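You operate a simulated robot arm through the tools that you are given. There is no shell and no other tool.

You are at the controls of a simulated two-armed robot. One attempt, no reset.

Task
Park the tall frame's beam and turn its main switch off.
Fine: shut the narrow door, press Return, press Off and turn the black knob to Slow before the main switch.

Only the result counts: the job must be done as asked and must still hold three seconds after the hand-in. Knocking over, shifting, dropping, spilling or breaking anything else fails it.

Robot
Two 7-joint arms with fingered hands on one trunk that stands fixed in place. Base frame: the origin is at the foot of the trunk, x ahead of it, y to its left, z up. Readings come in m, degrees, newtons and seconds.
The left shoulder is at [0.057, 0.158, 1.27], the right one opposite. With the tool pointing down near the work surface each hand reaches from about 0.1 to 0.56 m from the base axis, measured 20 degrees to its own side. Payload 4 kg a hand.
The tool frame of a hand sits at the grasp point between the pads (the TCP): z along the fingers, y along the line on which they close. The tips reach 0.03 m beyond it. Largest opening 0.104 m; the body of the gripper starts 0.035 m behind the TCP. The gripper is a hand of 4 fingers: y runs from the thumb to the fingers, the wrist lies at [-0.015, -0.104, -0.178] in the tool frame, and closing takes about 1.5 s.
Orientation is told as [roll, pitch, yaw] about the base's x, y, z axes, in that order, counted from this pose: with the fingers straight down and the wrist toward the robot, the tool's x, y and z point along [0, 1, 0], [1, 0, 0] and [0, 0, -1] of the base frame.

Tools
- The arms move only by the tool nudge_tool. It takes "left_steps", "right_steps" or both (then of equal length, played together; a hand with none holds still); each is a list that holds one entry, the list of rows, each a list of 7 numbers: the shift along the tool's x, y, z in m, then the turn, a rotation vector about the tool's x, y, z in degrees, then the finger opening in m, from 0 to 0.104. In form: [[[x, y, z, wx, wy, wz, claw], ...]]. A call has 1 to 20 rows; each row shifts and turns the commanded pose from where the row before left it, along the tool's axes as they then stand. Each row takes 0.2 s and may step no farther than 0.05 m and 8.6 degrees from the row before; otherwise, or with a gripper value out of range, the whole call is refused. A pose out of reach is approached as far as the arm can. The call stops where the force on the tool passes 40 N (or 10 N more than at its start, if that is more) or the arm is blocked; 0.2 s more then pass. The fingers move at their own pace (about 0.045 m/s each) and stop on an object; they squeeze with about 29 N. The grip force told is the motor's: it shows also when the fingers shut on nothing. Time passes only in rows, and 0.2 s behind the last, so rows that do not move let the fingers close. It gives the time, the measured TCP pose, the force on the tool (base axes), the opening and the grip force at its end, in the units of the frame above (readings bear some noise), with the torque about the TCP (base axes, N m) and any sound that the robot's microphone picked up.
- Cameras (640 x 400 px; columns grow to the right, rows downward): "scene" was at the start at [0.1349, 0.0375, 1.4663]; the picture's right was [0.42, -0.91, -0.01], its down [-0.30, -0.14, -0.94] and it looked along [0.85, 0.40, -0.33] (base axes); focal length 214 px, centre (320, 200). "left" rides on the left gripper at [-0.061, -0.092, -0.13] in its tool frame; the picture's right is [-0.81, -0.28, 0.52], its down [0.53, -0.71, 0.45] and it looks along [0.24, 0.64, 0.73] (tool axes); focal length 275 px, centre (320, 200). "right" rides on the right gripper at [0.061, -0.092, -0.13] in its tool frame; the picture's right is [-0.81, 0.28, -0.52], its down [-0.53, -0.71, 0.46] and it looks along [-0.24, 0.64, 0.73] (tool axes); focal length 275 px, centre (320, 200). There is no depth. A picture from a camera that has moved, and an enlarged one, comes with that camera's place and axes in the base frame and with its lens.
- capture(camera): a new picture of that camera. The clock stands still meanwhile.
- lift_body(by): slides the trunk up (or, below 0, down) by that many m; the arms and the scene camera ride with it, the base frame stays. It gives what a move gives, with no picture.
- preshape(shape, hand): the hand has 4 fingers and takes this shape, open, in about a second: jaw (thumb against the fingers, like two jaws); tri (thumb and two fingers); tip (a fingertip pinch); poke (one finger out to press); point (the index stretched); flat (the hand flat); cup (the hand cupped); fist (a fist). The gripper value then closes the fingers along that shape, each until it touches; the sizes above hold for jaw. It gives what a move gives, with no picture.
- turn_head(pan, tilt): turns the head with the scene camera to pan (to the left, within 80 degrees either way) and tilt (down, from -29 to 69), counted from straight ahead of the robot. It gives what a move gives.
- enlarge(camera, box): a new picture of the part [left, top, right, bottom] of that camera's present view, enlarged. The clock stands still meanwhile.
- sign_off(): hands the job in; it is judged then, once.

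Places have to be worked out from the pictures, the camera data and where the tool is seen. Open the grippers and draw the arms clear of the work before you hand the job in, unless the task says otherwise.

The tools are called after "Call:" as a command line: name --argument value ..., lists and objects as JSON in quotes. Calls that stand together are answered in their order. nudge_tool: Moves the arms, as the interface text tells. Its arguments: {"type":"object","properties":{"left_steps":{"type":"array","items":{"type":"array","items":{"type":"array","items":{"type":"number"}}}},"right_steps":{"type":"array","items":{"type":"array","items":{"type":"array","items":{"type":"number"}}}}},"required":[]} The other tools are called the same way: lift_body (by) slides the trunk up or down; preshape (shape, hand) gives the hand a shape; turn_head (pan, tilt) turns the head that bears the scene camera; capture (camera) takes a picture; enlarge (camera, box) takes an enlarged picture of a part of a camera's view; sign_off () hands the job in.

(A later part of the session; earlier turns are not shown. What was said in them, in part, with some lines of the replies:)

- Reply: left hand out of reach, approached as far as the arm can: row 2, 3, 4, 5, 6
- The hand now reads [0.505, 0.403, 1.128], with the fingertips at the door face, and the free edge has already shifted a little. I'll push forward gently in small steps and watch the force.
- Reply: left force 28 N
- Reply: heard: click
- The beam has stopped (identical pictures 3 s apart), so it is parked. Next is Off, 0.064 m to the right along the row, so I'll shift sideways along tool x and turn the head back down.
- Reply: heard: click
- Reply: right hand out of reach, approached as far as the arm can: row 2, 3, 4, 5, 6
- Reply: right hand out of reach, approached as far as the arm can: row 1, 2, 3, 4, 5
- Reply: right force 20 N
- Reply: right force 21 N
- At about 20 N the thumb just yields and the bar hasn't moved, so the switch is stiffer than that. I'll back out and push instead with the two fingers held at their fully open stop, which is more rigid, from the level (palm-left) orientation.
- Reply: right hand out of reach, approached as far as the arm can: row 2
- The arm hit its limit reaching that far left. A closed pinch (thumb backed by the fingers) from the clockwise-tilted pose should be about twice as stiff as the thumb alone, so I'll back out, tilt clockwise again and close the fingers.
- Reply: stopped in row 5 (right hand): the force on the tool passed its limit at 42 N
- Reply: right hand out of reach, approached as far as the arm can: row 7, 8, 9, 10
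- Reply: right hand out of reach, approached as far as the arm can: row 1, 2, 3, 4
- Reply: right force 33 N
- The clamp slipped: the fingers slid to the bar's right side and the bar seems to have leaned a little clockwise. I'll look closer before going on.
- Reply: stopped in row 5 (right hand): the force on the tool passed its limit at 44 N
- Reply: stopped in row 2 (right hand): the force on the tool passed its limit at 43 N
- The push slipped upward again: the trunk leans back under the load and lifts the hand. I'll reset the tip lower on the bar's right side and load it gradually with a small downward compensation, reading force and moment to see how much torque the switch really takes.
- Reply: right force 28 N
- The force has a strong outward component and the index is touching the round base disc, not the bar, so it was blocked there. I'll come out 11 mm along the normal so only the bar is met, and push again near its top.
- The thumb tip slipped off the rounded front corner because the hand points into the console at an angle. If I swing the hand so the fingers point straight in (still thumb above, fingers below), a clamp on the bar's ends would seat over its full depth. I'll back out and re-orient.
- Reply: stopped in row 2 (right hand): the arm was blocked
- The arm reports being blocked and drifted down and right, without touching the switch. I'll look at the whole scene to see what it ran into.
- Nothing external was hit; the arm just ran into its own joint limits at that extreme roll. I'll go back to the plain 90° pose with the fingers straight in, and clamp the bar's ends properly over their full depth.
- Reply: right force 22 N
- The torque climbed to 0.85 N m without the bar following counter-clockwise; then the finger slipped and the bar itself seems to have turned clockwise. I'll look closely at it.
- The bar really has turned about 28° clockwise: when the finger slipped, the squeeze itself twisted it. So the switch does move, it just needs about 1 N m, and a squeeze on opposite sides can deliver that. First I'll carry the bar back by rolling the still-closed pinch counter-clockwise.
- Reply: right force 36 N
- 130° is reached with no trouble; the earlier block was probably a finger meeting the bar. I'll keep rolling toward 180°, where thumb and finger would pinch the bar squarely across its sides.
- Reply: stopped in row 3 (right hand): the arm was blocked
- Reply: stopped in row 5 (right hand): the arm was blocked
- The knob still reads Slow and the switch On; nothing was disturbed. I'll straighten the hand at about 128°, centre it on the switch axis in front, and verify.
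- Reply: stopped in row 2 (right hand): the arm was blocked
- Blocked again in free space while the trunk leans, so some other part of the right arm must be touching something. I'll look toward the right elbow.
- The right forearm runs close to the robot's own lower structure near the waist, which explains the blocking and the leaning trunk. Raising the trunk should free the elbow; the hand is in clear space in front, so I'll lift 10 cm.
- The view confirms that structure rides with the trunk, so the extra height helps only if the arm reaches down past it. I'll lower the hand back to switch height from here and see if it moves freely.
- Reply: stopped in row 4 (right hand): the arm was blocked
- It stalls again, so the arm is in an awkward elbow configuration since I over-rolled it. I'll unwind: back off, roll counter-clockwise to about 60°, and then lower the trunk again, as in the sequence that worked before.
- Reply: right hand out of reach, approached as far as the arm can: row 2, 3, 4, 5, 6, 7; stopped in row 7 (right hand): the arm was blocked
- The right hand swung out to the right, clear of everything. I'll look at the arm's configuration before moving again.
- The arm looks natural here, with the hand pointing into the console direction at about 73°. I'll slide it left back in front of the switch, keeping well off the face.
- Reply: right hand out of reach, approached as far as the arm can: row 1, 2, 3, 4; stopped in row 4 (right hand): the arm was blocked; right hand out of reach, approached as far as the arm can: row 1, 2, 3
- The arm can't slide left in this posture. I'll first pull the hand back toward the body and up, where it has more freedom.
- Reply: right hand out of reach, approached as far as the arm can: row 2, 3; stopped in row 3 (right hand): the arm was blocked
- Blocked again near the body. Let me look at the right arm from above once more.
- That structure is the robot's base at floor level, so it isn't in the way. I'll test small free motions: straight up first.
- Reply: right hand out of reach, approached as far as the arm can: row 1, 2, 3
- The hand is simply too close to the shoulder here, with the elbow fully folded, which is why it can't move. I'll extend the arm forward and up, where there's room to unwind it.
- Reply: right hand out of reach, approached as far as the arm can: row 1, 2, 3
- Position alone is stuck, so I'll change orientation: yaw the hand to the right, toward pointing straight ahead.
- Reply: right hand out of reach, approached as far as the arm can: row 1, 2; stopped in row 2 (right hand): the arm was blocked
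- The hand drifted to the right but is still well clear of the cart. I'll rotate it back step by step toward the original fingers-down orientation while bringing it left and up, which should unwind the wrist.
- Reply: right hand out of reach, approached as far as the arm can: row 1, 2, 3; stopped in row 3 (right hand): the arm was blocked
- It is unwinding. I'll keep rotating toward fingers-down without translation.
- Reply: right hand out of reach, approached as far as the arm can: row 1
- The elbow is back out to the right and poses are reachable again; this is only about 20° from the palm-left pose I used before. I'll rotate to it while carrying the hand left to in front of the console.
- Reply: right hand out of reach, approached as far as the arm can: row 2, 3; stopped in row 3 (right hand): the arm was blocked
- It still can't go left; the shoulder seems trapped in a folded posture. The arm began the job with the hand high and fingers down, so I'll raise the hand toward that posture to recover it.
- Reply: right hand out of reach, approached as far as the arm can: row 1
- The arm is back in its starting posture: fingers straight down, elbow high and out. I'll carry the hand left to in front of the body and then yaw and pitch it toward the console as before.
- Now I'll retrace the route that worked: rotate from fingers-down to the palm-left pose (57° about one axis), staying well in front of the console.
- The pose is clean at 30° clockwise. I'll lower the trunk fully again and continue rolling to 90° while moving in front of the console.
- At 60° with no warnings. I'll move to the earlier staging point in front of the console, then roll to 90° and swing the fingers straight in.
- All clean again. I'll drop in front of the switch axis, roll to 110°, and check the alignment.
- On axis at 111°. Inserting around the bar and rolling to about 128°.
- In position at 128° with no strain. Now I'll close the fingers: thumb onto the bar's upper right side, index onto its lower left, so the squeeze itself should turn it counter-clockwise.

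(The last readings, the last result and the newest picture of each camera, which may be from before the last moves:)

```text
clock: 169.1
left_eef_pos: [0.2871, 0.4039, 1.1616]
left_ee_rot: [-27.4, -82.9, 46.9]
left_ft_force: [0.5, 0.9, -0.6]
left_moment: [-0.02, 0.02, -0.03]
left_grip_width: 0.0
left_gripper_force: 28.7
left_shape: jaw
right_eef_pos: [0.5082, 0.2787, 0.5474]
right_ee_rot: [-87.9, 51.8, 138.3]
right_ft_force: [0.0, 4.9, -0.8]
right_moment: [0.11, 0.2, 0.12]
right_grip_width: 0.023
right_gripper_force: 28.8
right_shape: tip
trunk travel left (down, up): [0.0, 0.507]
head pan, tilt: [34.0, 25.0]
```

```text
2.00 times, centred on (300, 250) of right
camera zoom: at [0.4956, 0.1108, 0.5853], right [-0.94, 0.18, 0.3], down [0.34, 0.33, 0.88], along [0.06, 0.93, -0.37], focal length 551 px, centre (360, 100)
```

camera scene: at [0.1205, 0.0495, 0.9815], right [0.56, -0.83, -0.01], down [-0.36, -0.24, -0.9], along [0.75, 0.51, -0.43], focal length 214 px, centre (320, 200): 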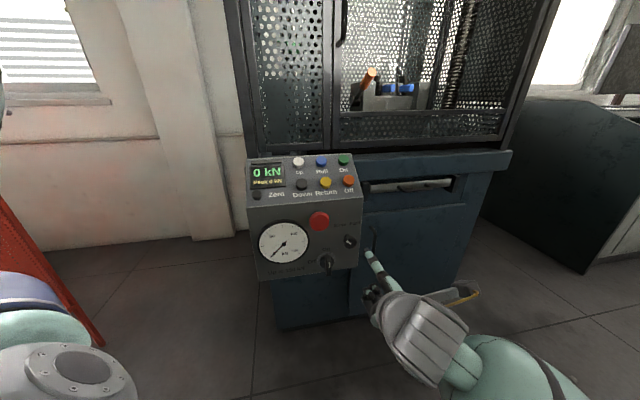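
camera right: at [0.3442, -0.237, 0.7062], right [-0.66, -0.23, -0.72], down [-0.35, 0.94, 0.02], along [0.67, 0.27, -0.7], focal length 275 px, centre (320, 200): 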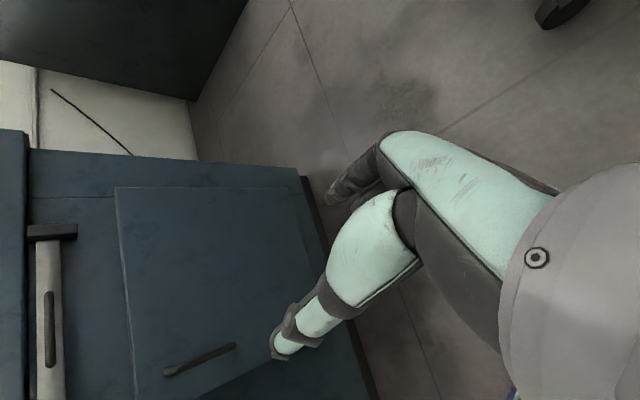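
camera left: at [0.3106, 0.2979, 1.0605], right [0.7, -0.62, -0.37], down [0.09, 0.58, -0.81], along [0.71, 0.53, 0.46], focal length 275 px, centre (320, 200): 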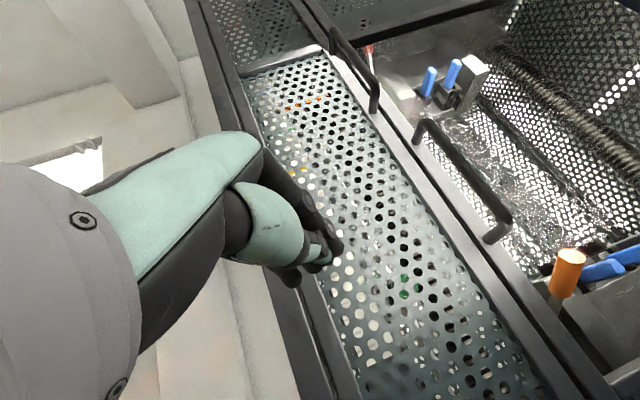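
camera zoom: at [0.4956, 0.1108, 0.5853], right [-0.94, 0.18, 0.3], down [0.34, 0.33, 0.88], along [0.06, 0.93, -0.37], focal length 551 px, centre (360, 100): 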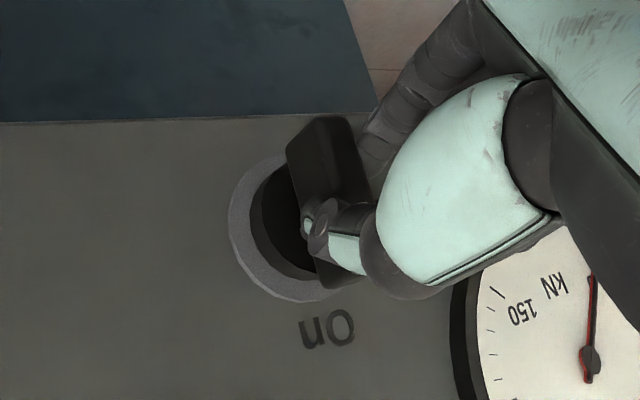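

The squeeze landed near mid-height because at this angle the thumb just misses the top corner and slides down the side. About 8° less roll would catch both corners with a strong turning component, so I'll open, roll back to 120°, nudge the centre slightly, and close again.

Call:
nudge_tool --right_steps '[[[0, 0, 0, 0, 0, 0, 0.05], [0, 0, 0, 0, 0, 0, 0.085], [0, 0, 0, 0, 0, 0, 0.095], [0, 0, 0, 0, 0, -4, 0.095], [0, 0, 0, 0, 0, -4, 0.095]]]'

Call:
enlarge --camera "right" --box '[200, 150, 400, 350]'

```text
clock: 170.3
left_eef_pos: [0.2882, 0.4042, 1.1622]
left_ee_rot: [-27.3, -83.0, 46.7]
left_ft_force: [0.3, 0.7, 1.4]
left_moment: [0.02, -0.04, 0.01]
left_grip_width: 0.0
left_gripper_force: 29.2
left_shape: jaw
right_eef_pos: [0.5083, 0.2792, 0.5468]
right_ee_rot: [-87.5, 59.9, 138.8]
right_ft_force: [-0.6, 0.3, 0.0]
right_moment: [0.02, -0.02, 0.05]
right_grip_width: 0.0949
right_gripper_force: 0.0
right_shape: tip
trunk travel left (down, up): [0.0, 0.507]
head pan, tilt: [34.0, 25.0]
```

```text
2.00 times, centred on (300, 250) of right
camera zoom: at [0.4913, 0.115, 0.5995], right [-0.96, 0.2, 0.18], down [0.25, 0.42, 0.87], along [0.1, 0.89, -0.45], focal length 551 px, centre (360, 100)
```

zoom: 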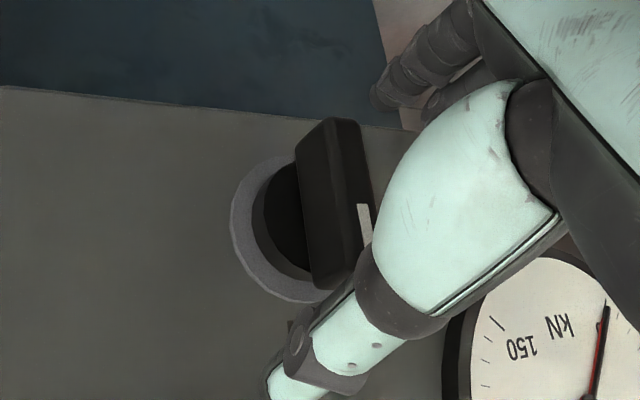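

At 120° the offsets come out as intended. Closing the grip now.

Call:
nudge_tool --right_steps '[[[0, 0, 0, 0, 0, 0, 0.07], [0, 0, 0, 0, 0, 0, 0.05], [0, 0, 0, 0, 0, 0, 0.03], [0, 0, 0, 0, 0, 0, 0.0], [0, 0, 0, 0, 0, 0, 0.0], [0, 0, 0, 0, 0, 0, 0.0]]]'

Call:
enlarge --camera "right" --box '[200, 150, 400, 350]'

Call:
enlarge --camera "scene" --box '[310, 230, 370, 290]'

```text
clock: 171.7
left_eef_pos: [0.2881, 0.4047, 1.1631]
left_ee_rot: [-27.3, -82.8, 46.9]
left_ft_force: [0.7, -0.6, 0.3]
left_moment: [0.01, -0.01, 0.0]
left_grip_width: 0.0
left_gripper_force: 29.0
left_shape: jaw
right_eef_pos: [0.5082, 0.2788, 0.5452]
right_ee_rot: [-87.2, 59.8, 138.9]
right_ft_force: [-0.5, 5.8, -2.1]
right_moment: [0.16, 0.23, 0.16]
right_grip_width: 0.026
right_gripper_force: 28.9
right_shape: tip
trunk travel left (down, up): [0.0, 0.507]
head pan, tilt: [34.0, 25.0]
```

```text
2.00 times, centred on (300, 250) of right
camera zoom: at [0.4911, 0.1156, 0.599], right [-0.96, 0.2, 0.18], down [0.25, 0.42, 0.87], along [0.1, 0.89, -0.45], focal length 551 px, centre (360, 100)
```

zoom: 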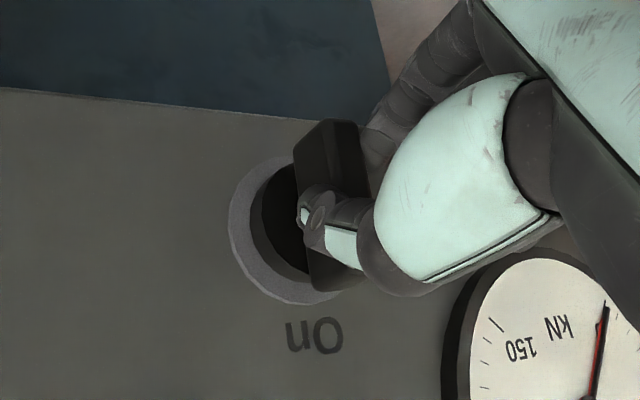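

```text
6.67 times, centred on (340, 260) of scene
camera zoom: at [0.1207, 0.05, 0.9815], right [0.56, -0.83, -0.01], down [-0.36, -0.24, -0.9], along [0.75, 0.51, -0.43], focal length 1430 px, centre (187, -200)
```

zoom: 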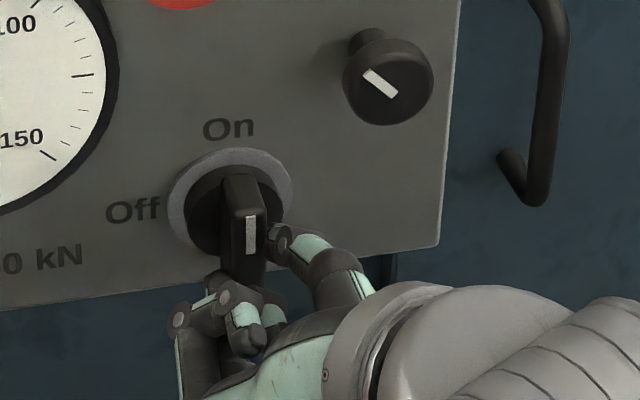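

The fingers now hold the bar from both sides (thumb upper right, index lower left), which makes a proper wrench. Rolling the hand counter-clockwise should load the bar sideways on the stiff direction of the fingers; I'll do it in small steps.

Call:
nudge_tool --right_steps '[[[0, 0, 0, 0, 0, -5, 0.0], [0, 0, 0, 0, 0, -5, 0.0]]]'

Call:
enlarge --camera "right" --box '[200, 150, 400, 350]'

Call:
enlarge --camera "scene" --box '[310, 230, 370, 290]'

```text
clock: 172.3
left_eef_pos: [0.2885, 0.406, 1.1615]
left_ee_rot: [-27.8, -82.8, 47.3]
left_ft_force: [1.0, 0.0, -0.4]
left_moment: [0.0, -0.01, -0.01]
left_grip_width: 0.0001
left_gripper_force: 29.1
left_shape: jaw
right_eef_pos: [0.5067, 0.2802, 0.5467]
right_ee_rot: [-86.8, 69.8, 140.0]
right_ft_force: [-10.1, 19.3, -1.2]
right_moment: [0.52, 0.57, 0.53]
right_grip_width: 0.0258
right_gripper_force: 29.1
right_shape: tip
trunk travel left (down, up): [0.0, 0.507]
head pan, tilt: [34.0, 25.0]
```

```text
2.00 times, centred on (300, 250) of right
camera zoom: at [0.4829, 0.124, 0.6165], right [-0.98, 0.21, 0.03], down [0.14, 0.52, 0.84], along [0.16, 0.83, -0.53], focal length 551 px, centre (360, 100)
```

zoom: 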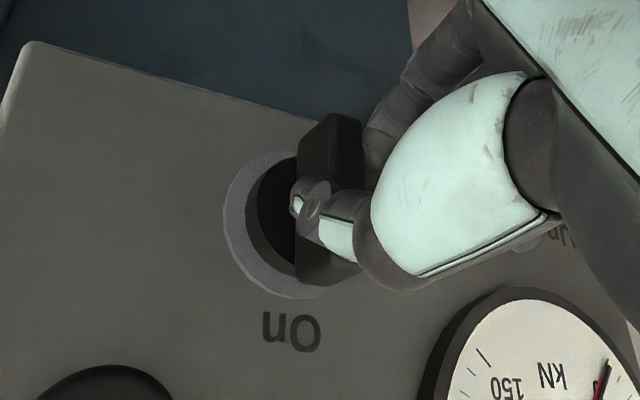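

```text
6.67 times, centred on (340, 260) of scene
camera zoom: at [0.1199, 0.0507, 0.9816], right [0.56, -0.83, -0.01], down [-0.36, -0.24, -0.9], along [0.75, 0.51, -0.43], focal length 1430 px, centre (187, -200)
```

zoom: 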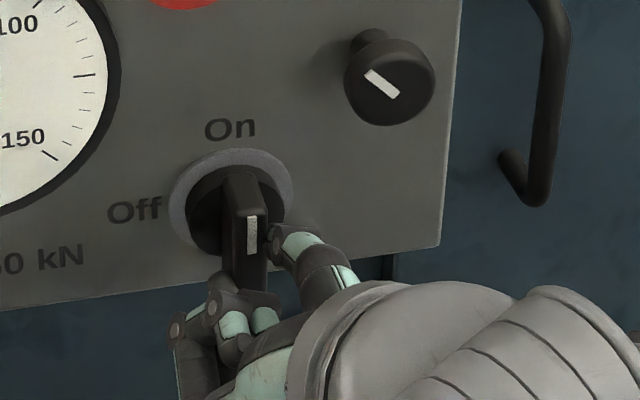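

The grip holds and torque is at 0.77 N m. I'll keep turning.

Call:
nudge_tool --right_steps '[[[0, 0, 0, 0, 0, -5, 0.0]]]'

Call:
nudge_tool --right_steps '[[[0, 0, 0, 0, 0, -4, 0.0]]]'

Call:
enlarge --camera "right" --box '[200, 150, 400, 350]'

Call:
enlarge --camera "scene" --box '[310, 230, 370, 290]'

```text
clock: 172.7
left_eef_pos: [0.2866, 0.4069, 1.1619]
left_ee_rot: [-28.2, -82.8, 47.7]
left_ft_force: [-0.2, -0.4, 0.0]
left_moment: [0.01, 0.0, -0.02]
left_grip_width: 0.0
left_gripper_force: 29.0
left_shape: jaw
right_eef_pos: [0.5046, 0.2808, 0.5491]
right_ee_rot: [-85.7, 74.6, 141.2]
right_ft_force: [-12.9, 28.4, -0.6]
right_moment: [0.78, 0.77, 0.73]
right_grip_width: 0.0252
right_gripper_force: 28.7
right_shape: tip
trunk travel left (down, up): [0.0, 0.507]
head pan, tilt: [34.0, 25.0]
```

```text
clock: 173.1
left_eef_pos: [0.2855, 0.4063, 1.1617]
left_ee_rot: [-28.3, -82.7, 47.8]
left_ft_force: [0.6, -0.2, 0.6]
left_moment: [0.01, -0.03, -0.03]
left_grip_width: 0.0001
left_gripper_force: 28.8
left_shape: jaw
right_eef_pos: [0.5032, 0.2824, 0.5489]
right_ee_rot: [-84.3, 78.5, 142.7]
right_ft_force: [-19.1, 29.1, -0.6]
right_moment: [0.92, 0.95, 0.84]
right_grip_width: 0.0249
right_gripper_force: 29.4
right_shape: tip
trunk travel left (down, up): [0.0, 0.507]
head pan, tilt: [34.0, 25.0]
```

```text
2.00 times, centred on (300, 250) of right
camera zoom: at [0.4735, 0.1337, 0.63], right [-0.98, 0.2, -0.1], down [0.04, 0.6, 0.8], along [0.22, 0.77, -0.6], focal length 551 px, centre (360, 100)
```

zoom: 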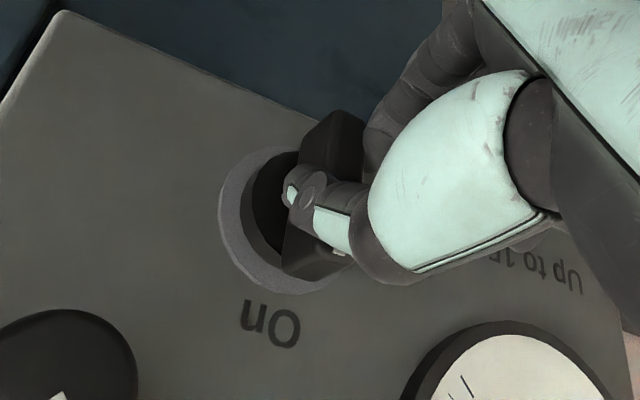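

```text
6.67 times, centred on (340, 260) of scene
camera zoom: at [0.1192, 0.0513, 0.9816], right [0.56, -0.83, -0.01], down [-0.36, -0.24, -0.9], along [0.75, 0.51, -0.43], focal length 1430 px, centre (187, -200)
```

zoom: 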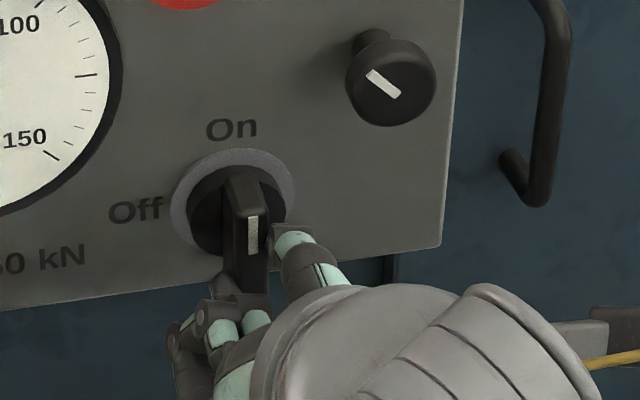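

Torque is now 1.3 N m with the grip firm, and the bar has begun to lean counter-clockwise. The net force is leftward, so I'll shift the hand slightly left to balance it while turning on.

Call:
nudge_tool --right_steps '[[[-0.004, 0.0, 0, 0, 0, -4, 0.0]]]'

Call:
nudge_tool --right_steps '[[[-0.003, 0.0, 0, 0, 0, -5, 0.0]]]'

Call:
enlarge --camera "right" --box '[200, 150, 400, 350]'

Call:
enlarge --camera "scene" --box '[310, 230, 370, 290]'

```text
clock: 173.5
left_eef_pos: [0.2867, 0.4069, 1.1631]
left_ee_rot: [-28.1, -82.8, 47.6]
left_ft_force: [-0.2, -0.3, 0.0]
left_moment: [-0.01, 0.02, -0.01]
left_grip_width: 0.0
left_gripper_force: 29.0
left_shape: jaw
right_eef_pos: [0.5041, 0.2838, 0.549]
right_ee_rot: [-80.4, 82.4, 146.6]
right_ft_force: [-18.3, 25.0, -2.0]
right_moment: [0.85, 1.04, 0.77]
right_grip_width: 0.0243
right_gripper_force: 29.2
right_shape: tip
trunk travel left (down, up): [0.0, 0.507]
head pan, tilt: [34.0, 25.0]
```

```text
clock: 173.9
left_eef_pos: [0.2865, 0.4066, 1.1625]
left_ee_rot: [-28.2, -82.8, 47.5]
left_ft_force: [-0.8, -0.1, 0.0]
left_moment: [-0.02, 0.0, 0.02]
left_grip_width: 0.0
left_gripper_force: 29.4
left_shape: jaw
right_eef_pos: [0.5006, 0.2865, 0.5476]
right_ee_rot: [-61.2, 87.2, 165.8]
right_ft_force: [-18.9, 26.7, -5.6]
right_moment: [0.81, 1.11, 0.76]
right_grip_width: 0.0239
right_gripper_force: 28.7
right_shape: tip
trunk travel left (down, up): [0.0, 0.507]
head pan, tilt: [34.0, 25.0]
```

```text
2.00 times, centred on (300, 250) of right
camera zoom: at [0.4608, 0.1463, 0.6413], right [-0.96, 0.18, -0.23], down [-0.04, 0.69, 0.72], along [0.29, 0.7, -0.65], focal length 551 px, centre (360, 100)
```

zoom: 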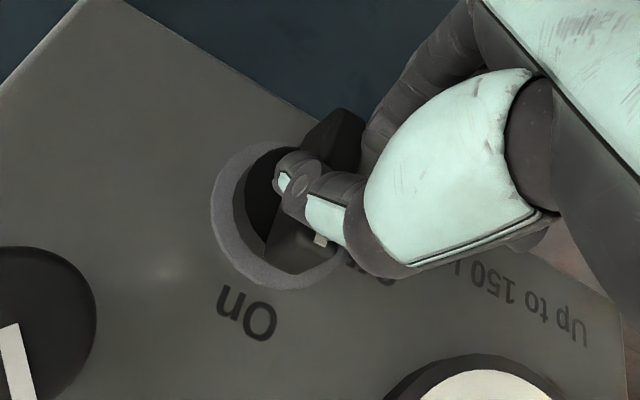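

```text
6.67 times, centred on (340, 260) of scene
camera zoom: at [0.1197, 0.0512, 0.9815], right [0.56, -0.83, -0.01], down [-0.36, -0.24, -0.9], along [0.75, 0.51, -0.43], focal length 1430 px, centre (187, -200)
```

zoom: 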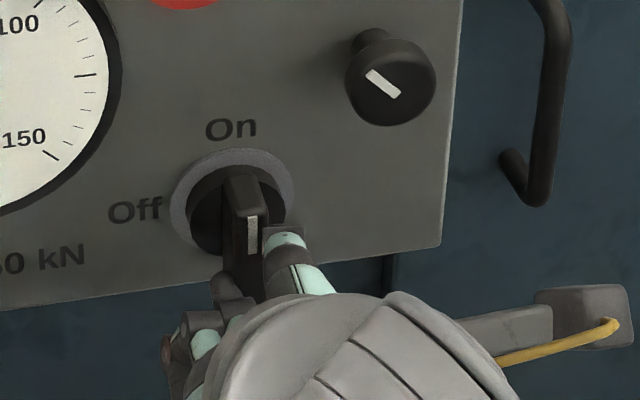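

Even 1.36 N m counter-clockwise doesn't move it, while re-reading the earlier event shows the bar swung 28° clockwise with almost no reaction torque. So counter-clockwise is a hard stop and the switch turns clockwise, with a light snap spring. I'll release, roll the open hand back to about 50° around the bar, and turn it clockwise.

Call:
nudge_tool --right_steps '[[[0, 0, 0, 0, 0, 0, 0.05], [0, 0, 0, 0, 0, 0, 0.085], [0.004, 0, 0, 0, 0, 0, 0.095], [0.003, 0, 0, 0, 0, -3, 0.095]]]'

Call:
enlarge --camera "scene" --box '[310, 230, 370, 290]'

Call:
enlarge --camera "right" --box '[200, 150, 400, 350]'

```text
clock: 175.0
left_eef_pos: [0.2749, 0.4045, 1.1658]
left_ee_rot: [-31.6, -83.3, 51.1]
left_ft_force: [0.7, 0.2, -0.1]
left_moment: [-0.01, -0.02, 0.0]
left_grip_width: 0.0
left_gripper_force: 28.9
left_shape: jaw
right_eef_pos: [0.4961, 0.2837, 0.559]
right_ee_rot: [80.9, 89.4, -51.5]
right_ft_force: [1.0, -0.5, -0.5]
right_moment: [0.02, -0.03, 0.0]
right_grip_width: 0.0937
right_gripper_force: 0.2
right_shape: tip
trunk travel left (down, up): [0.0, 0.507]
head pan, tilt: [34.0, 25.0]
stopped in row 4 (right hand): the force on the tool passed its limit at 43 N (the readings are from after the stop); the commanded pose is now the measured one
```

```text
6.67 times, centred on (340, 260) of scene
camera zoom: at [0.1209, 0.0493, 0.9815], right [0.56, -0.83, -0.01], down [-0.36, -0.24, -0.9], along [0.75, 0.51, -0.43], focal length 1430 px, centre (187, -200)
```

zoom: 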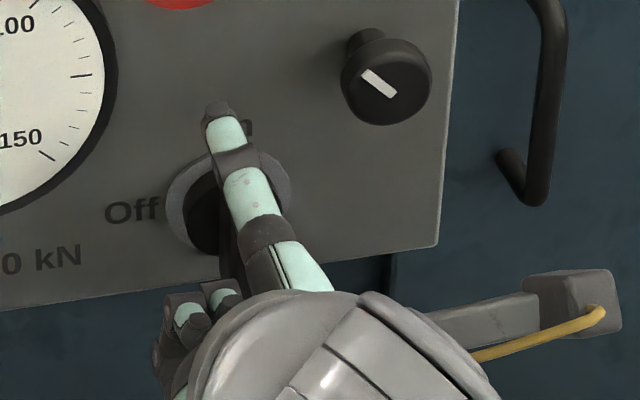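

```text
2.00 times, centred on (300, 250) of right
camera zoom: at [0.4528, 0.1467, 0.6532], right [-0.95, 0.16, -0.28], down [-0.09, 0.7, 0.71], along [0.31, 0.69, -0.65], focal length 551 px, centre (360, 100)
```

zoom: 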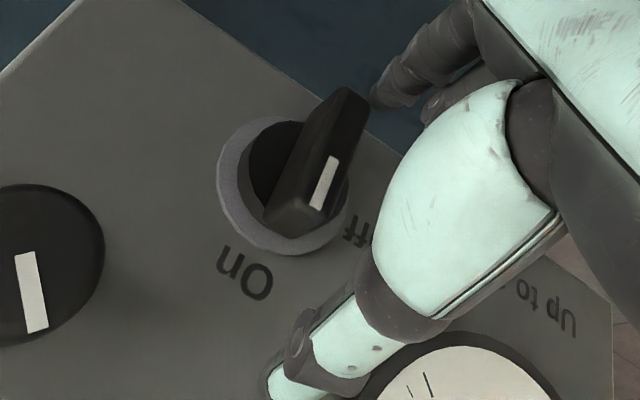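

The wedge released with a short force spike; the switch is back at On and everything else is unchanged. I'll re-centre on the pivot and roll the open hand counter-clockwise to about 50° around the bar.

Call:
nudge_tool --right_steps '[[[0.0138, 0.011, 0.003, 0, 0, 0, 0.095], [0, 0, 0, 0, 0, -8, 0.095], [0, 0, 0, 0, 0, -8, 0.095], [0, 0, 0, 0, 0, -8, 0.095], [0, 0, 0, 0, 0, -8, 0.095], [0, 0, 0, 0, 0, -6, 0.095]]]'

Call:
enlarge --camera "scene" --box '[310, 230, 370, 290]'

Call:
enlarge --camera "right" --box '[200, 150, 400, 350]'

```text
clock: 176.4
left_eef_pos: [0.2745, 0.4052, 1.1662]
left_ee_rot: [-31.6, -83.3, 50.9]
left_ft_force: [0.1, -0.8, -0.8]
left_moment: [0.02, -0.02, -0.01]
left_grip_width: 0.0002
left_gripper_force: 28.9
left_shape: jaw
right_eef_pos: [0.5078, 0.2779, 0.549]
right_ee_rot: [89.8, 51.3, -42.3]
right_ft_force: [-0.1, 0.1, 0.2]
right_moment: [0.0, 0.0, 0.01]
right_grip_width: 0.0949
right_gripper_force: 0.1
right_shape: tip
trunk travel left (down, up): [0.0, 0.507]
head pan, tilt: [34.0, 25.0]
```

```text
6.67 times, centred on (340, 260) of scene
camera zoom: at [0.1205, 0.0496, 0.9816], right [0.56, -0.83, -0.01], down [-0.36, -0.24, -0.9], along [0.75, 0.51, -0.43], focal length 1430 px, centre (187, -200)
```

zoom: 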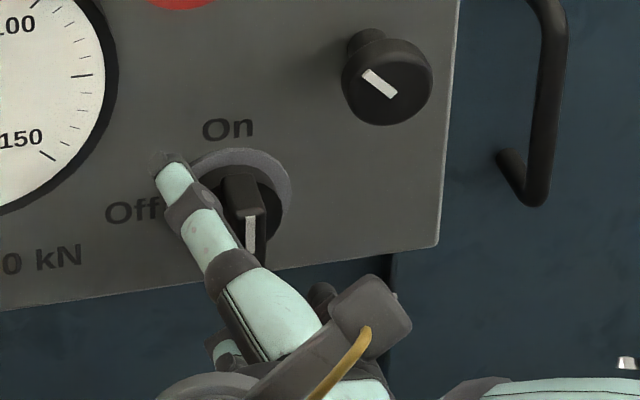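

```text
2.00 times, centred on (300, 250) of right
camera zoom: at [0.4131, 0.1869, 0.6607], right [-0.69, -0.07, -0.72], down [-0.33, 0.92, 0.22], along [0.65, 0.39, -0.66], focal length 551 px, centre (360, 100)
```

zoom: 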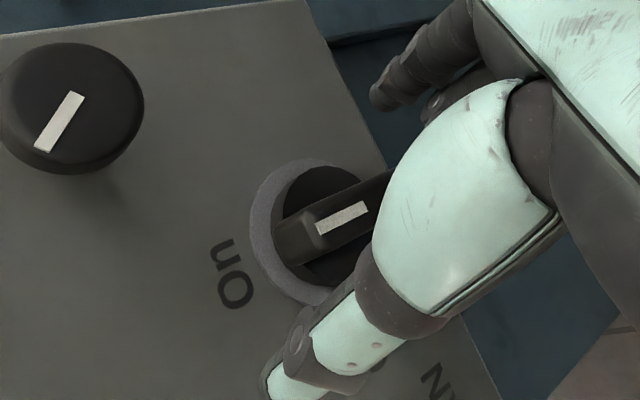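

Thumb is now upper left of the bar, index lower right, at 52°. I'll close the grip and then roll clockwise.

Call:
nudge_tool --right_steps '[[[0, 0, 0, 0, 0, 0, 0.07], [0, 0, 0, 0, 0, 0, 0.05], [0, 0, 0, 0, 0, 0, 0.03], [0, 0, 0, 0, 0, 0, 0.0], [0, 0, 0, 0, 0, 0, 0.0], [0, 0, 0, 0, 0, 0, 0.0]]]'

Call:
enlarge --camera "right" --box '[200, 150, 400, 350]'

Call:
enlarge --camera "scene" --box '[310, 230, 370, 290]'

```text
clock: 177.8
left_eef_pos: [0.2755, 0.4052, 1.1662]
left_ee_rot: [-31.3, -83.2, 50.8]
left_ft_force: [0.0, 0.7, 0.8]
left_moment: [-0.01, -0.03, 0.01]
left_grip_width: 0.0
left_gripper_force: 28.6
left_shape: jaw
right_eef_pos: [0.5092, 0.2775, 0.548]
right_ee_rot: [89.8, 51.4, -42.6]
right_ft_force: [4.5, 1.1, -1.4]
right_moment: [-0.12, 0.01, -0.11]
right_grip_width: 0.0221
right_gripper_force: 28.5
right_shape: tip
trunk travel left (down, up): [0.0, 0.507]
head pan, tilt: [34.0, 25.0]
```

```text
2.00 times, centred on (300, 250) of right
camera zoom: at [0.4138, 0.1867, 0.6601], right [-0.69, -0.07, -0.72], down [-0.33, 0.92, 0.22], along [0.64, 0.39, -0.66], focal length 551 px, centre (360, 100)
```

zoom: 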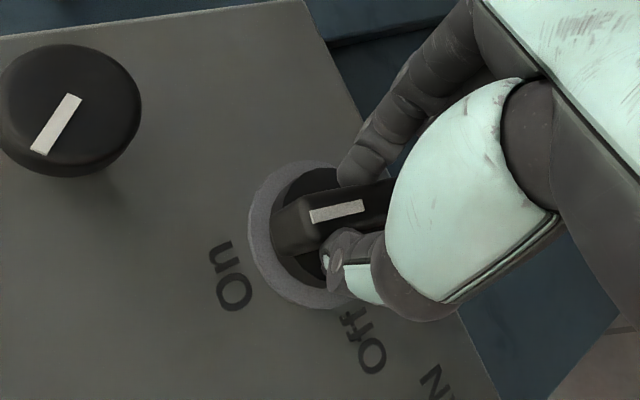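

```text
6.67 times, centred on (340, 260) of scene
camera zoom: at [0.121, 0.0497, 0.9815], right [0.56, -0.83, -0.01], down [-0.36, -0.24, -0.9], along [0.75, 0.51, -0.43], focal length 1430 px, centre (187, -200)
```

zoom: 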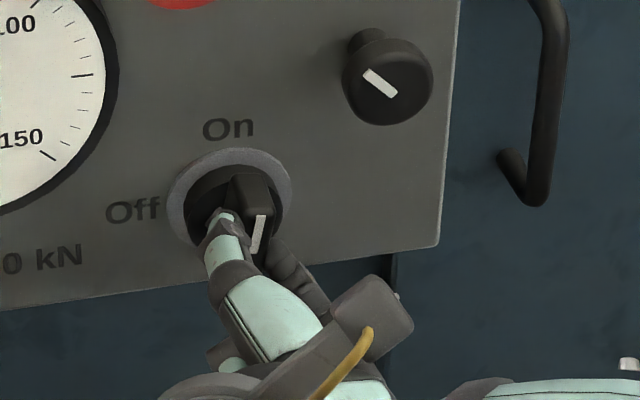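

That is a clean side pinch, and the bar already followed a few degrees clockwise with almost no torque. I'll roll clockwise about the pivot and watch.

Call:
nudge_tool --right_steps '[[[0, 0, 0, 0, 0, 6, 0.0], [0, 0, 0, 0, 0, 6, 0.0], [0, 0, 0, 0, 0, 6, 0.0]]]'

Call:
enlarge --camera "right" --box '[200, 150, 400, 350]'

Call:
enlarge --camera "scene" --box '[310, 230, 370, 290]'

```text
clock: 178.6
left_eef_pos: [0.2753, 0.403, 1.1653]
left_ee_rot: [-30.9, -83.3, 50.4]
left_ft_force: [-0.3, 0.9, 0.0]
left_moment: [0.01, 0.03, -0.02]
left_grip_width: 0.0
left_gripper_force: 29.3
left_shape: jaw
right_eef_pos: [0.5103, 0.278, 0.5471]
right_ee_rot: [89.6, 69.6, -43.0]
right_ft_force: [9.3, -7.5, -2.1]
right_moment: [-0.19, -0.07, -0.31]
right_grip_width: 0.0226
right_gripper_force: 28.8
right_shape: tip
trunk travel left (down, up): [0.0, 0.507]
head pan, tilt: [34.0, 25.0]
```

```text
2.00 times, centred on (300, 250) of right
camera zoom: at [0.4401, 0.1626, 0.6568], right [-0.84, 0.07, -0.54], down [-0.24, 0.84, 0.48], along [0.49, 0.53, -0.69], focal length 551 px, centre (360, 100)
```

zoom: 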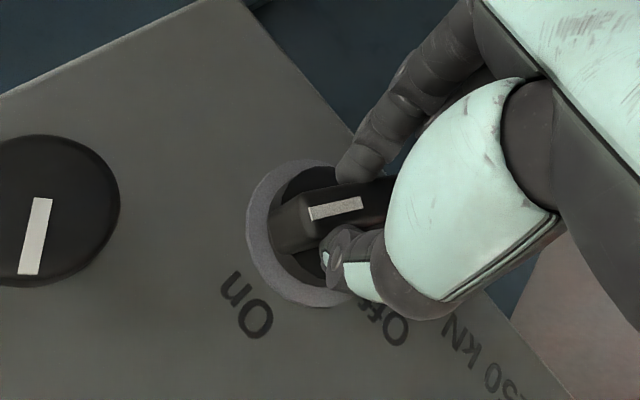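

```text
6.67 times, centred on (340, 260) of scene
camera zoom: at [0.1214, 0.0493, 0.9815], right [0.56, -0.83, -0.01], down [-0.36, -0.24, -0.9], along [0.75, 0.51, -0.43], focal length 1430 px, centre (187, -200)
```

zoom: 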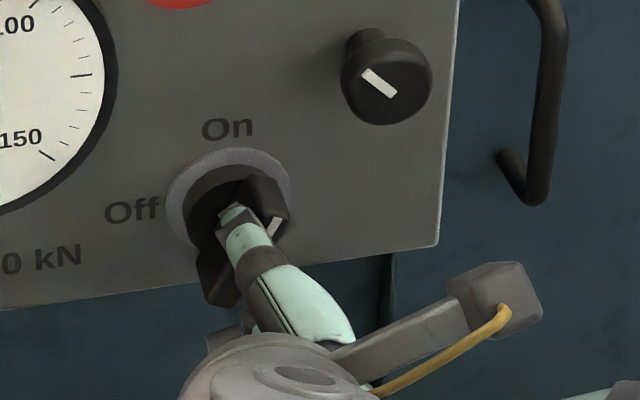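

The bar follows the hand clockwise with only about 0.2 N m. I'll keep rolling and watch the torque and the display.

Call:
nudge_tool --right_steps '[[[0, 0, 0, 0, 0, 6, 0.0], [0, 0, 0, 0, 0, 6, 0.0], [0, 0, 0, 0, 0, 6, 0.0]]]'

Call:
enlarge --camera "scene" --box '[240, 150, 380, 290]'

Call:
enlarge --camera "right" --box '[200, 150, 400, 350]'

```text
clock: 179.4
left_eef_pos: [0.2756, 0.4036, 1.1656]
left_ee_rot: [-30.8, -83.4, 50.3]
left_ft_force: [-0.7, 0.2, -0.3]
left_moment: [0.01, -0.03, -0.02]
left_grip_width: 0.0002
left_gripper_force: 28.6
left_shape: jaw
right_eef_pos: [0.5106, 0.2764, 0.5463]
right_ee_rot: [84.0, 87.5, -48.6]
right_ft_force: [10.2, -13.3, -9.0]
right_moment: [-0.34, 0.02, -0.34]
right_grip_width: 0.0226
right_gripper_force: 28.7
right_shape: tip
trunk travel left (down, up): [0.0, 0.507]
head pan, tilt: [34.0, 25.0]
```

```text
2.86 times, centred on (310, 220) of scene
camera zoom: at [0.122, 0.0491, 0.9814], right [0.56, -0.83, -0.01], down [-0.36, -0.24, -0.9], along [0.75, 0.51, -0.43], focal length 613 px, centre (349, 143)
```

zoom: 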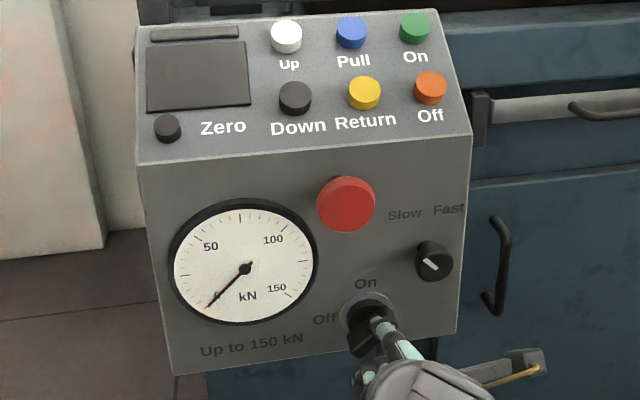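

```text
2.00 times, centred on (300, 250) of right
camera zoom: at [0.4646, 0.1407, 0.6426], right [-0.94, 0.16, -0.31], down [-0.11, 0.72, 0.69], along [0.33, 0.68, -0.66], focal length 551 px, centre (360, 100)
```

zoom: 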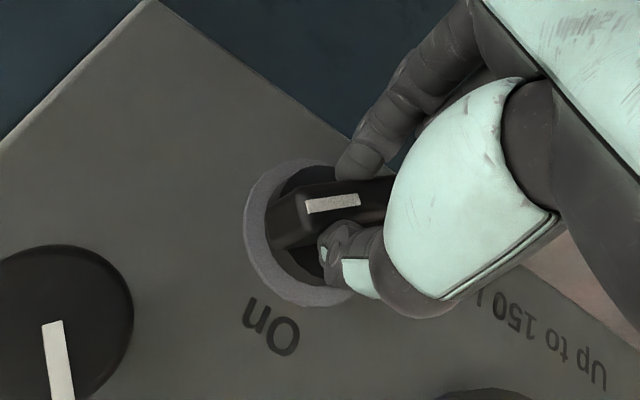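

The display has gone dark, so clockwise is the right way and the main power is off. I'll carry the bar on to its full Off position.

Call:
nudge_tool --right_steps '[[[0, 0, 0, 0, 0, 6, 0.0], [0, 0, 0, 0, 0, 6, 0.0], [0, 0, 0, 0, 0, 6, 0.0]]]'

Call:
enlarge --camera "scene" --box '[300, 225, 370, 295]'

Call:
enlarge --camera "right" --box '[200, 150, 400, 350]'

```text
clock: 180.2
left_eef_pos: [0.2759, 0.4041, 1.1647]
left_ee_rot: [-30.6, -83.2, 50.1]
left_ft_force: [-0.9, -0.7, 0.3]
left_moment: [-0.02, 0.02, 0.02]
left_grip_width: 0.0001
left_gripper_force: 29.1
left_shape: jaw
right_eef_pos: [0.5109, 0.2773, 0.5454]
right_ee_rot: [-88.3, 74.5, 139.1]
right_ft_force: [9.6, -11.3, -16.0]
right_moment: [-0.46, 0.13, -0.29]
right_grip_width: 0.0218
right_gripper_force: 29.4
right_shape: tip
trunk travel left (down, up): [0.0, 0.507]
head pan, tilt: [34.0, 25.0]
```

```text
5.71 times, centred on (335, 260) of scene
camera zoom: at [0.1226, 0.0495, 0.9812], right [0.56, -0.83, -0.01], down [-0.36, -0.24, -0.9], along [0.74, 0.51, -0.43], focal length 1226 px, centre (234, -143)
```

zoom: 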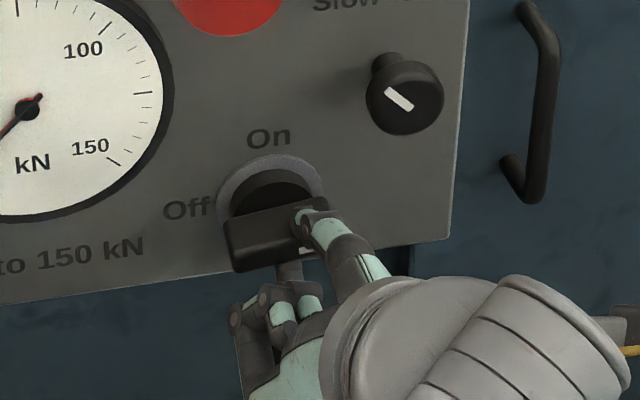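

```text
2.00 times, centred on (300, 250) of right
camera zoom: at [0.4836, 0.1234, 0.6197], right [-0.98, 0.2, -0.04], down [0.07, 0.56, 0.83], along [0.19, 0.81, -0.56], focal length 551 px, centre (360, 100)
```

zoom: 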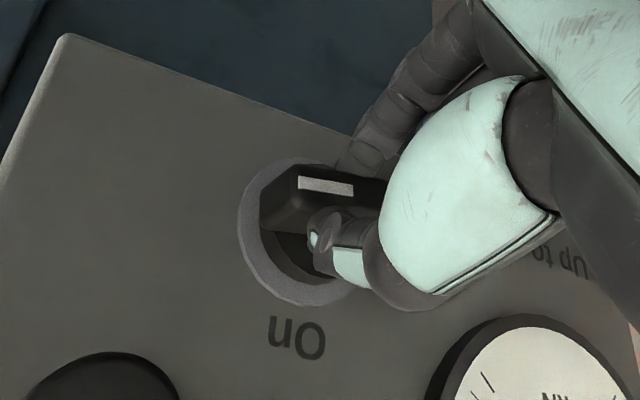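

The bar is now lying nearly horizontal at the Off side. I'll give it one more small turn, then release and back out to check that it stays.

Call:
nudge_tool --right_steps '[[[0, 0, 0, 0, 0, 6, 0.0], [0, 0, 0, 0, 0, 6, 0.0]]]'

Call:
enlarge --camera "scene" --box '[300, 225, 370, 295]'

```text
clock: 180.8
left_eef_pos: [0.277, 0.4041, 1.1662]
left_ee_rot: [-30.5, -83.2, 50.2]
left_ft_force: [-0.1, -0.3, 0.4]
left_moment: [0.03, 0.06, -0.01]
left_grip_width: 0.0
left_gripper_force: 29.3
left_shape: jaw
right_eef_pos: [0.5116, 0.2757, 0.5452]
right_ee_rot: [-89.0, 62.5, 138.3]
right_ft_force: [11.2, -12.7, -15.6]
right_moment: [-0.62, 0.03, -0.32]
right_grip_width: 0.022
right_gripper_force: 29.4
right_shape: tip
trunk travel left (down, up): [0.0, 0.507]
head pan, tilt: [34.0, 25.0]
```

```text
5.71 times, centred on (335, 260) of scene
camera zoom: at [0.1226, 0.0495, 0.9813], right [0.56, -0.83, -0.01], down [-0.36, -0.24, -0.9], along [0.74, 0.51, -0.43], focal length 1226 px, centre (234, -143)
```

zoom: 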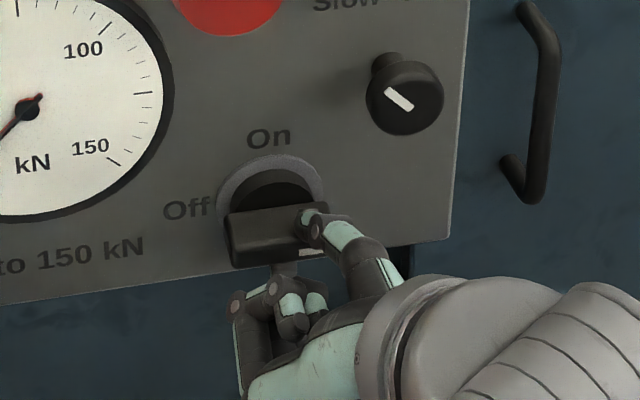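

The bar is horizontal with its end at "Off". I'll open the fingers and back straight out.

Call:
nudge_tool --right_steps '[[[0, 0, 0, 0, 0, 0, 0.04], [0, 0, 0, 0, 0, 0, 0.06], [0, 0, 0, 0, 0, 0, 0.085], [0, 0, 0, 0, 0, 0, 0.085], [0, 0, -0.02, 0, 0, 0, 0.085], [0, 0, -0.03, 0, 0, 0, 0.085], [0, 0, -0.03, 0, 0, 0, 0.085]]]'

Call:
enlarge --camera "scene" --box '[240, 150, 380, 290]'

Call:
capture --camera "right"

```text
clock: 182.4
left_eef_pos: [0.275, 0.4043, 1.1662]
left_ee_rot: [-31.4, -83.4, 50.9]
left_ft_force: [-0.2, 1.0, 0.0]
left_moment: [0.05, -0.01, 0.02]
left_grip_width: 0.0
left_gripper_force: 28.8
left_shape: jaw
right_eef_pos: [0.4534, 0.2185, 0.5495]
right_ee_rot: [-90.0, 62.6, 137.7]
right_ft_force: [-0.4, -0.1, -0.3]
right_moment: [-0.01, 0.0, 0.03]
right_grip_width: 0.0848
right_gripper_force: 0.0
right_shape: tip
trunk travel left (down, up): [0.0, 0.507]
head pan, tilt: [34.0, 25.0]
```

```text
2.86 times, centred on (310, 220) of scene
camera zoom: at [0.1204, 0.0495, 0.9816], right [0.56, -0.83, -0.01], down [-0.36, -0.24, -0.9], along [0.75, 0.51, -0.43], focal length 613 px, centre (349, 143)
```

zoom: 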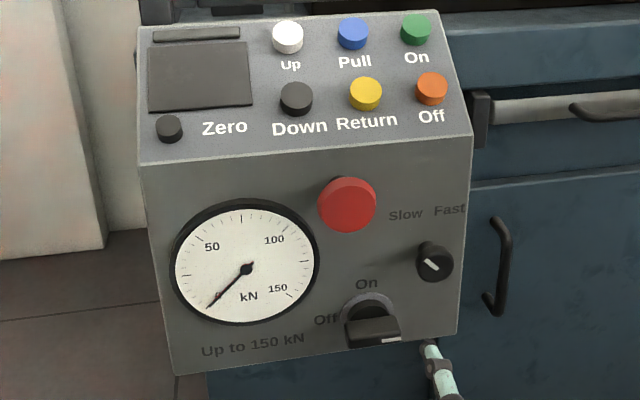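

```text
taken
camera right: at [0.438, 0.0564, 0.6038], right [-0.97, 0.19, 0.13], down [0.2, 0.43, 0.88], along [0.11, 0.88, -0.46], focal length 275 px, centre (320, 200)
```

right: 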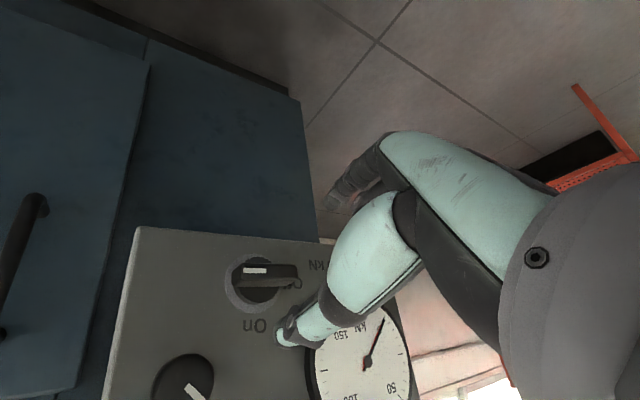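

The switch holds at Off, the display is dark and the knob is still on Slow. I'll unwind the right hand and retreat along the known path, opening both hands.

Call:
nudge_tool --left_steps '[[[0, 0, 0, 0, 0, 0, 0.05], [0, 0, 0, 0, 0, 0, 0.104], [0, 0, 0, 0, 0, 0, 0.104], [0, 0, 0, 0, 0, 0, 0.104], [0, 0, 0, 0, 0, 0, 0.104], [0, 0, 0, 0, 0, 0, 0.104]]]' --right_steps '[[[0, 0, -0.03, 0, 0, 0, 0.095], [0, 0, 0, 0, 0, -8, 0.095], [0, 0, 0, 0, 0, -8, 0.095], [0, 0, 0, 0, 0, -8, 0.095], [0, 0, 0, 0, 0, -8, 0.095], [0, 0, 0, 0, 0, -8, 0.095]]]'

Call:
capture --camera "scene"

```text
clock: 183.8
left_eef_pos: [0.2748, 0.4043, 1.1659]
left_ee_rot: [-31.6, -83.2, 51.0]
left_ft_force: [0.2, -0.6, 0.6]
left_moment: [-0.01, -0.05, 0.0]
left_grip_width: 0.1026
left_gripper_force: 0.1
left_shape: jaw
right_eef_pos: [0.4339, 0.1958, 0.5476]
right_ee_rot: [89.6, 77.3, -42.7]
right_ft_force: [0.0, -0.4, 0.4]
right_moment: [0.03, -0.03, 0.0]
right_grip_width: 0.0948
right_gripper_force: 0.0
right_shape: tip
trunk travel left (down, up): [0.0, 0.507]
head pan, tilt: [34.0, 25.0]
```

```text
taken
camera scene: at [0.1204, 0.0497, 0.9816], right [0.56, -0.83, -0.01], down [-0.36, -0.24, -0.9], along [0.75, 0.51, -0.43], focal length 214 px, centre (320, 200)
```

scene: 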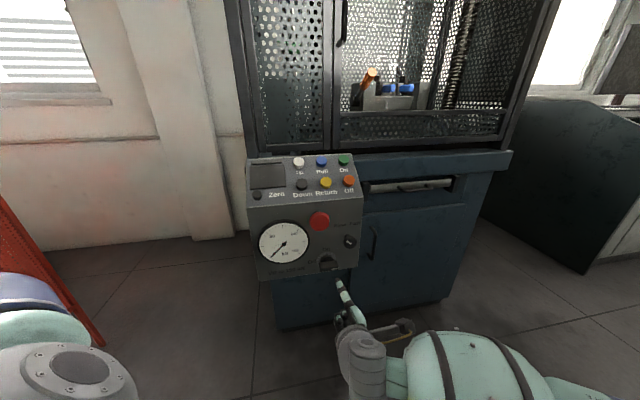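

Right hand is unwound. I'll lift it away to the staging point and swing it off to the right of the console.

Call:
nudge_tool --right_steps '[[[0.0232, -0.0289, -0.0101, 0, 0, 0, 0.095], [0.0232, -0.0289, -0.0101, 0, 0, 0, 0.095], [0.0232, -0.0289, -0.0101, 0, 0, 0, 0.095], [0, 0, 0, 1.81, -8.12, -0.1, 0.095], [0, 0, 0, 1.81, -8.12, -0.1, 0.095], [0, 0, 0, 1.81, -8.12, -0.1, 0.095], [0, 0, 0, 1.81, -8.12, -0.1, 0.095], [0, 0, 0, 1.81, -8.12, -0.1, 0.095]]]'

Call:
nudge_tool --right_steps '[[[0, 0, 0, -5.02, -0.91, -5.5, 0.1], [0, 0, 0, -5.02, -0.91, -5.5, 0.1], [0, 0, 0, -5.02, -0.91, -5.5, 0.1], [0, 0, 0, -5.02, -0.91, -5.5, 0.1], [0.0139, -0.0077, -0.042, 0, 0, 0, 0.1], [0.0139, -0.0077, -0.042, 0, 0, 0, 0.1], [0.0139, -0.0077, -0.042, 0, 0, 0, 0.1], [0.0139, -0.0077, -0.042, 0, 0, 0, 0.1]]]'

Call:
capture --camera "scene"

```text
clock: 185.6
left_eef_pos: [0.2754, 0.4041, 1.1652]
left_ee_rot: [-31.4, -83.4, 50.8]
left_ft_force: [0.4, 0.0, -0.2]
left_moment: [-0.01, -0.03, -0.03]
left_grip_width: 0.1037
left_gripper_force: 0.1
left_shape: jaw
right_eef_pos: [0.4491, 0.1415, 0.6502]
right_ee_rot: [89.6, 77.0, -1.2]
right_ft_force: [-0.1, 0.2, -0.5]
right_moment: [0.01, 0.02, 0.01]
right_grip_width: 0.0948
right_gripper_force: 0.1
right_shape: tip
trunk travel left (down, up): [0.0, 0.507]
head pan, tilt: [34.0, 25.0]
```

```text
clock: 187.4
left_eef_pos: [0.2735, 0.4032, 1.1664]
left_ee_rot: [-31.5, -83.4, 51.0]
left_ft_force: [0.2, 0.2, 0.0]
left_moment: [0.0, -0.01, -0.02]
left_grip_width: 0.1037
left_gripper_force: 0.0
left_shape: jaw
right_eef_pos: [0.4639, -0.0005, 0.7604]
right_ee_rot: [58.5, 49.4, -30.7]
right_ft_force: [-0.7, 0.1, 0.0]
right_moment: [-0.02, -0.02, -0.03]
right_grip_width: 0.0996
right_gripper_force: 0.0
right_shape: tip
trunk travel left (down, up): [0.0, 0.507]
head pan, tilt: [34.0, 25.0]
```

```text
taken
camera scene: at [0.1202, 0.0493, 0.9816], right [0.56, -0.83, -0.01], down [-0.36, -0.24, -0.9], along [0.75, 0.51, -0.43], focal length 214 px, centre (320, 200)
```

scene: 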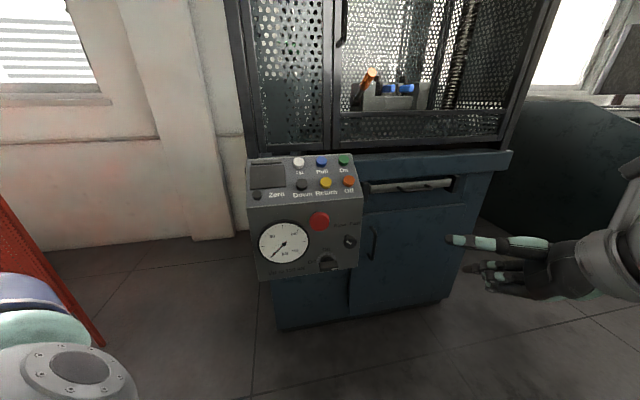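

Both hands are clear. A last check: I'll look at the console close up, then up at the door and the beam.

Call:
enlarge --camera "scene" --box '[240, 150, 380, 290]'

Call:
turn_head --pan 34 --tilt -10

Call:
capture --camera "scene"

Call:
enlarge --camera "scene" --box '[230, 60, 450, 300]'

```text
2.86 times, centred on (310, 220) of scene
camera zoom: at [0.1202, 0.0493, 0.9816], right [0.56, -0.83, -0.01], down [-0.36, -0.24, -0.9], along [0.75, 0.51, -0.43], focal length 613 px, centre (349, 143)
```

zoom: 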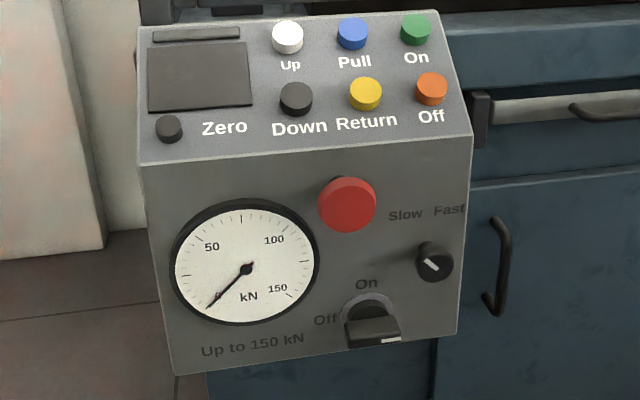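

```text
clock: 188.4
left_eef_pos: [0.2742, 0.404, 1.1659]
left_ee_rot: [-31.4, -83.3, 50.8]
left_ft_force: [-0.4, -0.6, 0.1]
left_moment: [0.0, 0.04, -0.01]
left_grip_width: 0.1034
left_gripper_force: 0.1
left_shape: jaw
right_eef_pos: [0.4642, -0.0004, 0.7606]
right_ee_rot: [58.4, 49.4, -30.8]
right_ft_force: [0.5, 0.0, 0.0]
right_moment: [-0.02, -0.01, 0.03]
right_grip_width: 0.0996
right_gripper_force: 0.0
right_shape: tip
trunk travel left (down, up): [0.0, 0.507]
head pan, tilt: [34.0, -10.0]
```

```text
taken
camera scene: at [0.1148, 0.0452, 1.0372], right [0.56, -0.83, -0.01], down [0.13, 0.1, -0.99], along [0.82, 0.55, 0.16], focal length 214 px, centre (320, 200)
```

scene: 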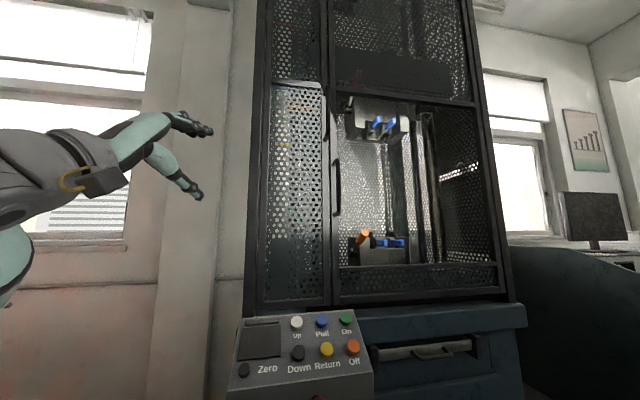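

```text
1.67 times, centred on (340, 180) of scene
camera zoom: at [0.1148, 0.0452, 1.0372], right [0.56, -0.83, -0.01], down [0.13, 0.1, -0.99], along [0.82, 0.55, 0.16], focal length 358 px, centre (287, 233)
```

zoom: 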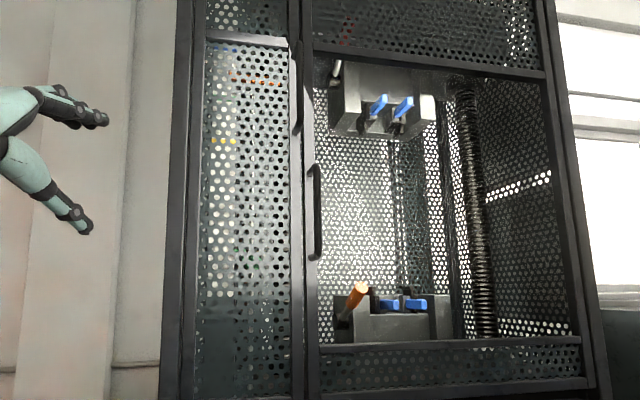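

The narrow door is shut and the beam parked at the top. The drive lamp and display are dark, the knob points to Slow and the main switch bar lies level at Off, with both hands open and clear. Handing the job in.

Call:
sign_off

```text
The job is handed in.
```

The beam is parked and the main switch is off. I handed the job in; I have no verdict back yet.

Final state, checked in the last pictures:
- **Narrow door:** shut and flush with the frame.
- **Return:** pressed with a click; the beam ran up and stopped at the top.
- **Off:** pressed with a click; the green lamp went out.
- **Black knob:** turned from Fast to Slow, pointer about 45° left of vertical.
- **Main switch:** bar level at Off, display dark, and it stayed there after I let go.

**Main switch, wrong direction first:** the "Off" label is on the left, so I first pushed and twisted the bar counter-clockwise. It would not move: I reached about 1.4 N m, and several pushes hit the 40 N limit. It turned easily clockwise, and its white mark now points right, away from the "Off" label. I judged it off because the display went dark and the bar rests level.

**Contact with the knob:** the right thumb once pressed up under the Slow/Fast knob while the arm was stuck. Its pointer did not move.

Both hands are open and clear of the frame. I saw nothing else moved or knocked.
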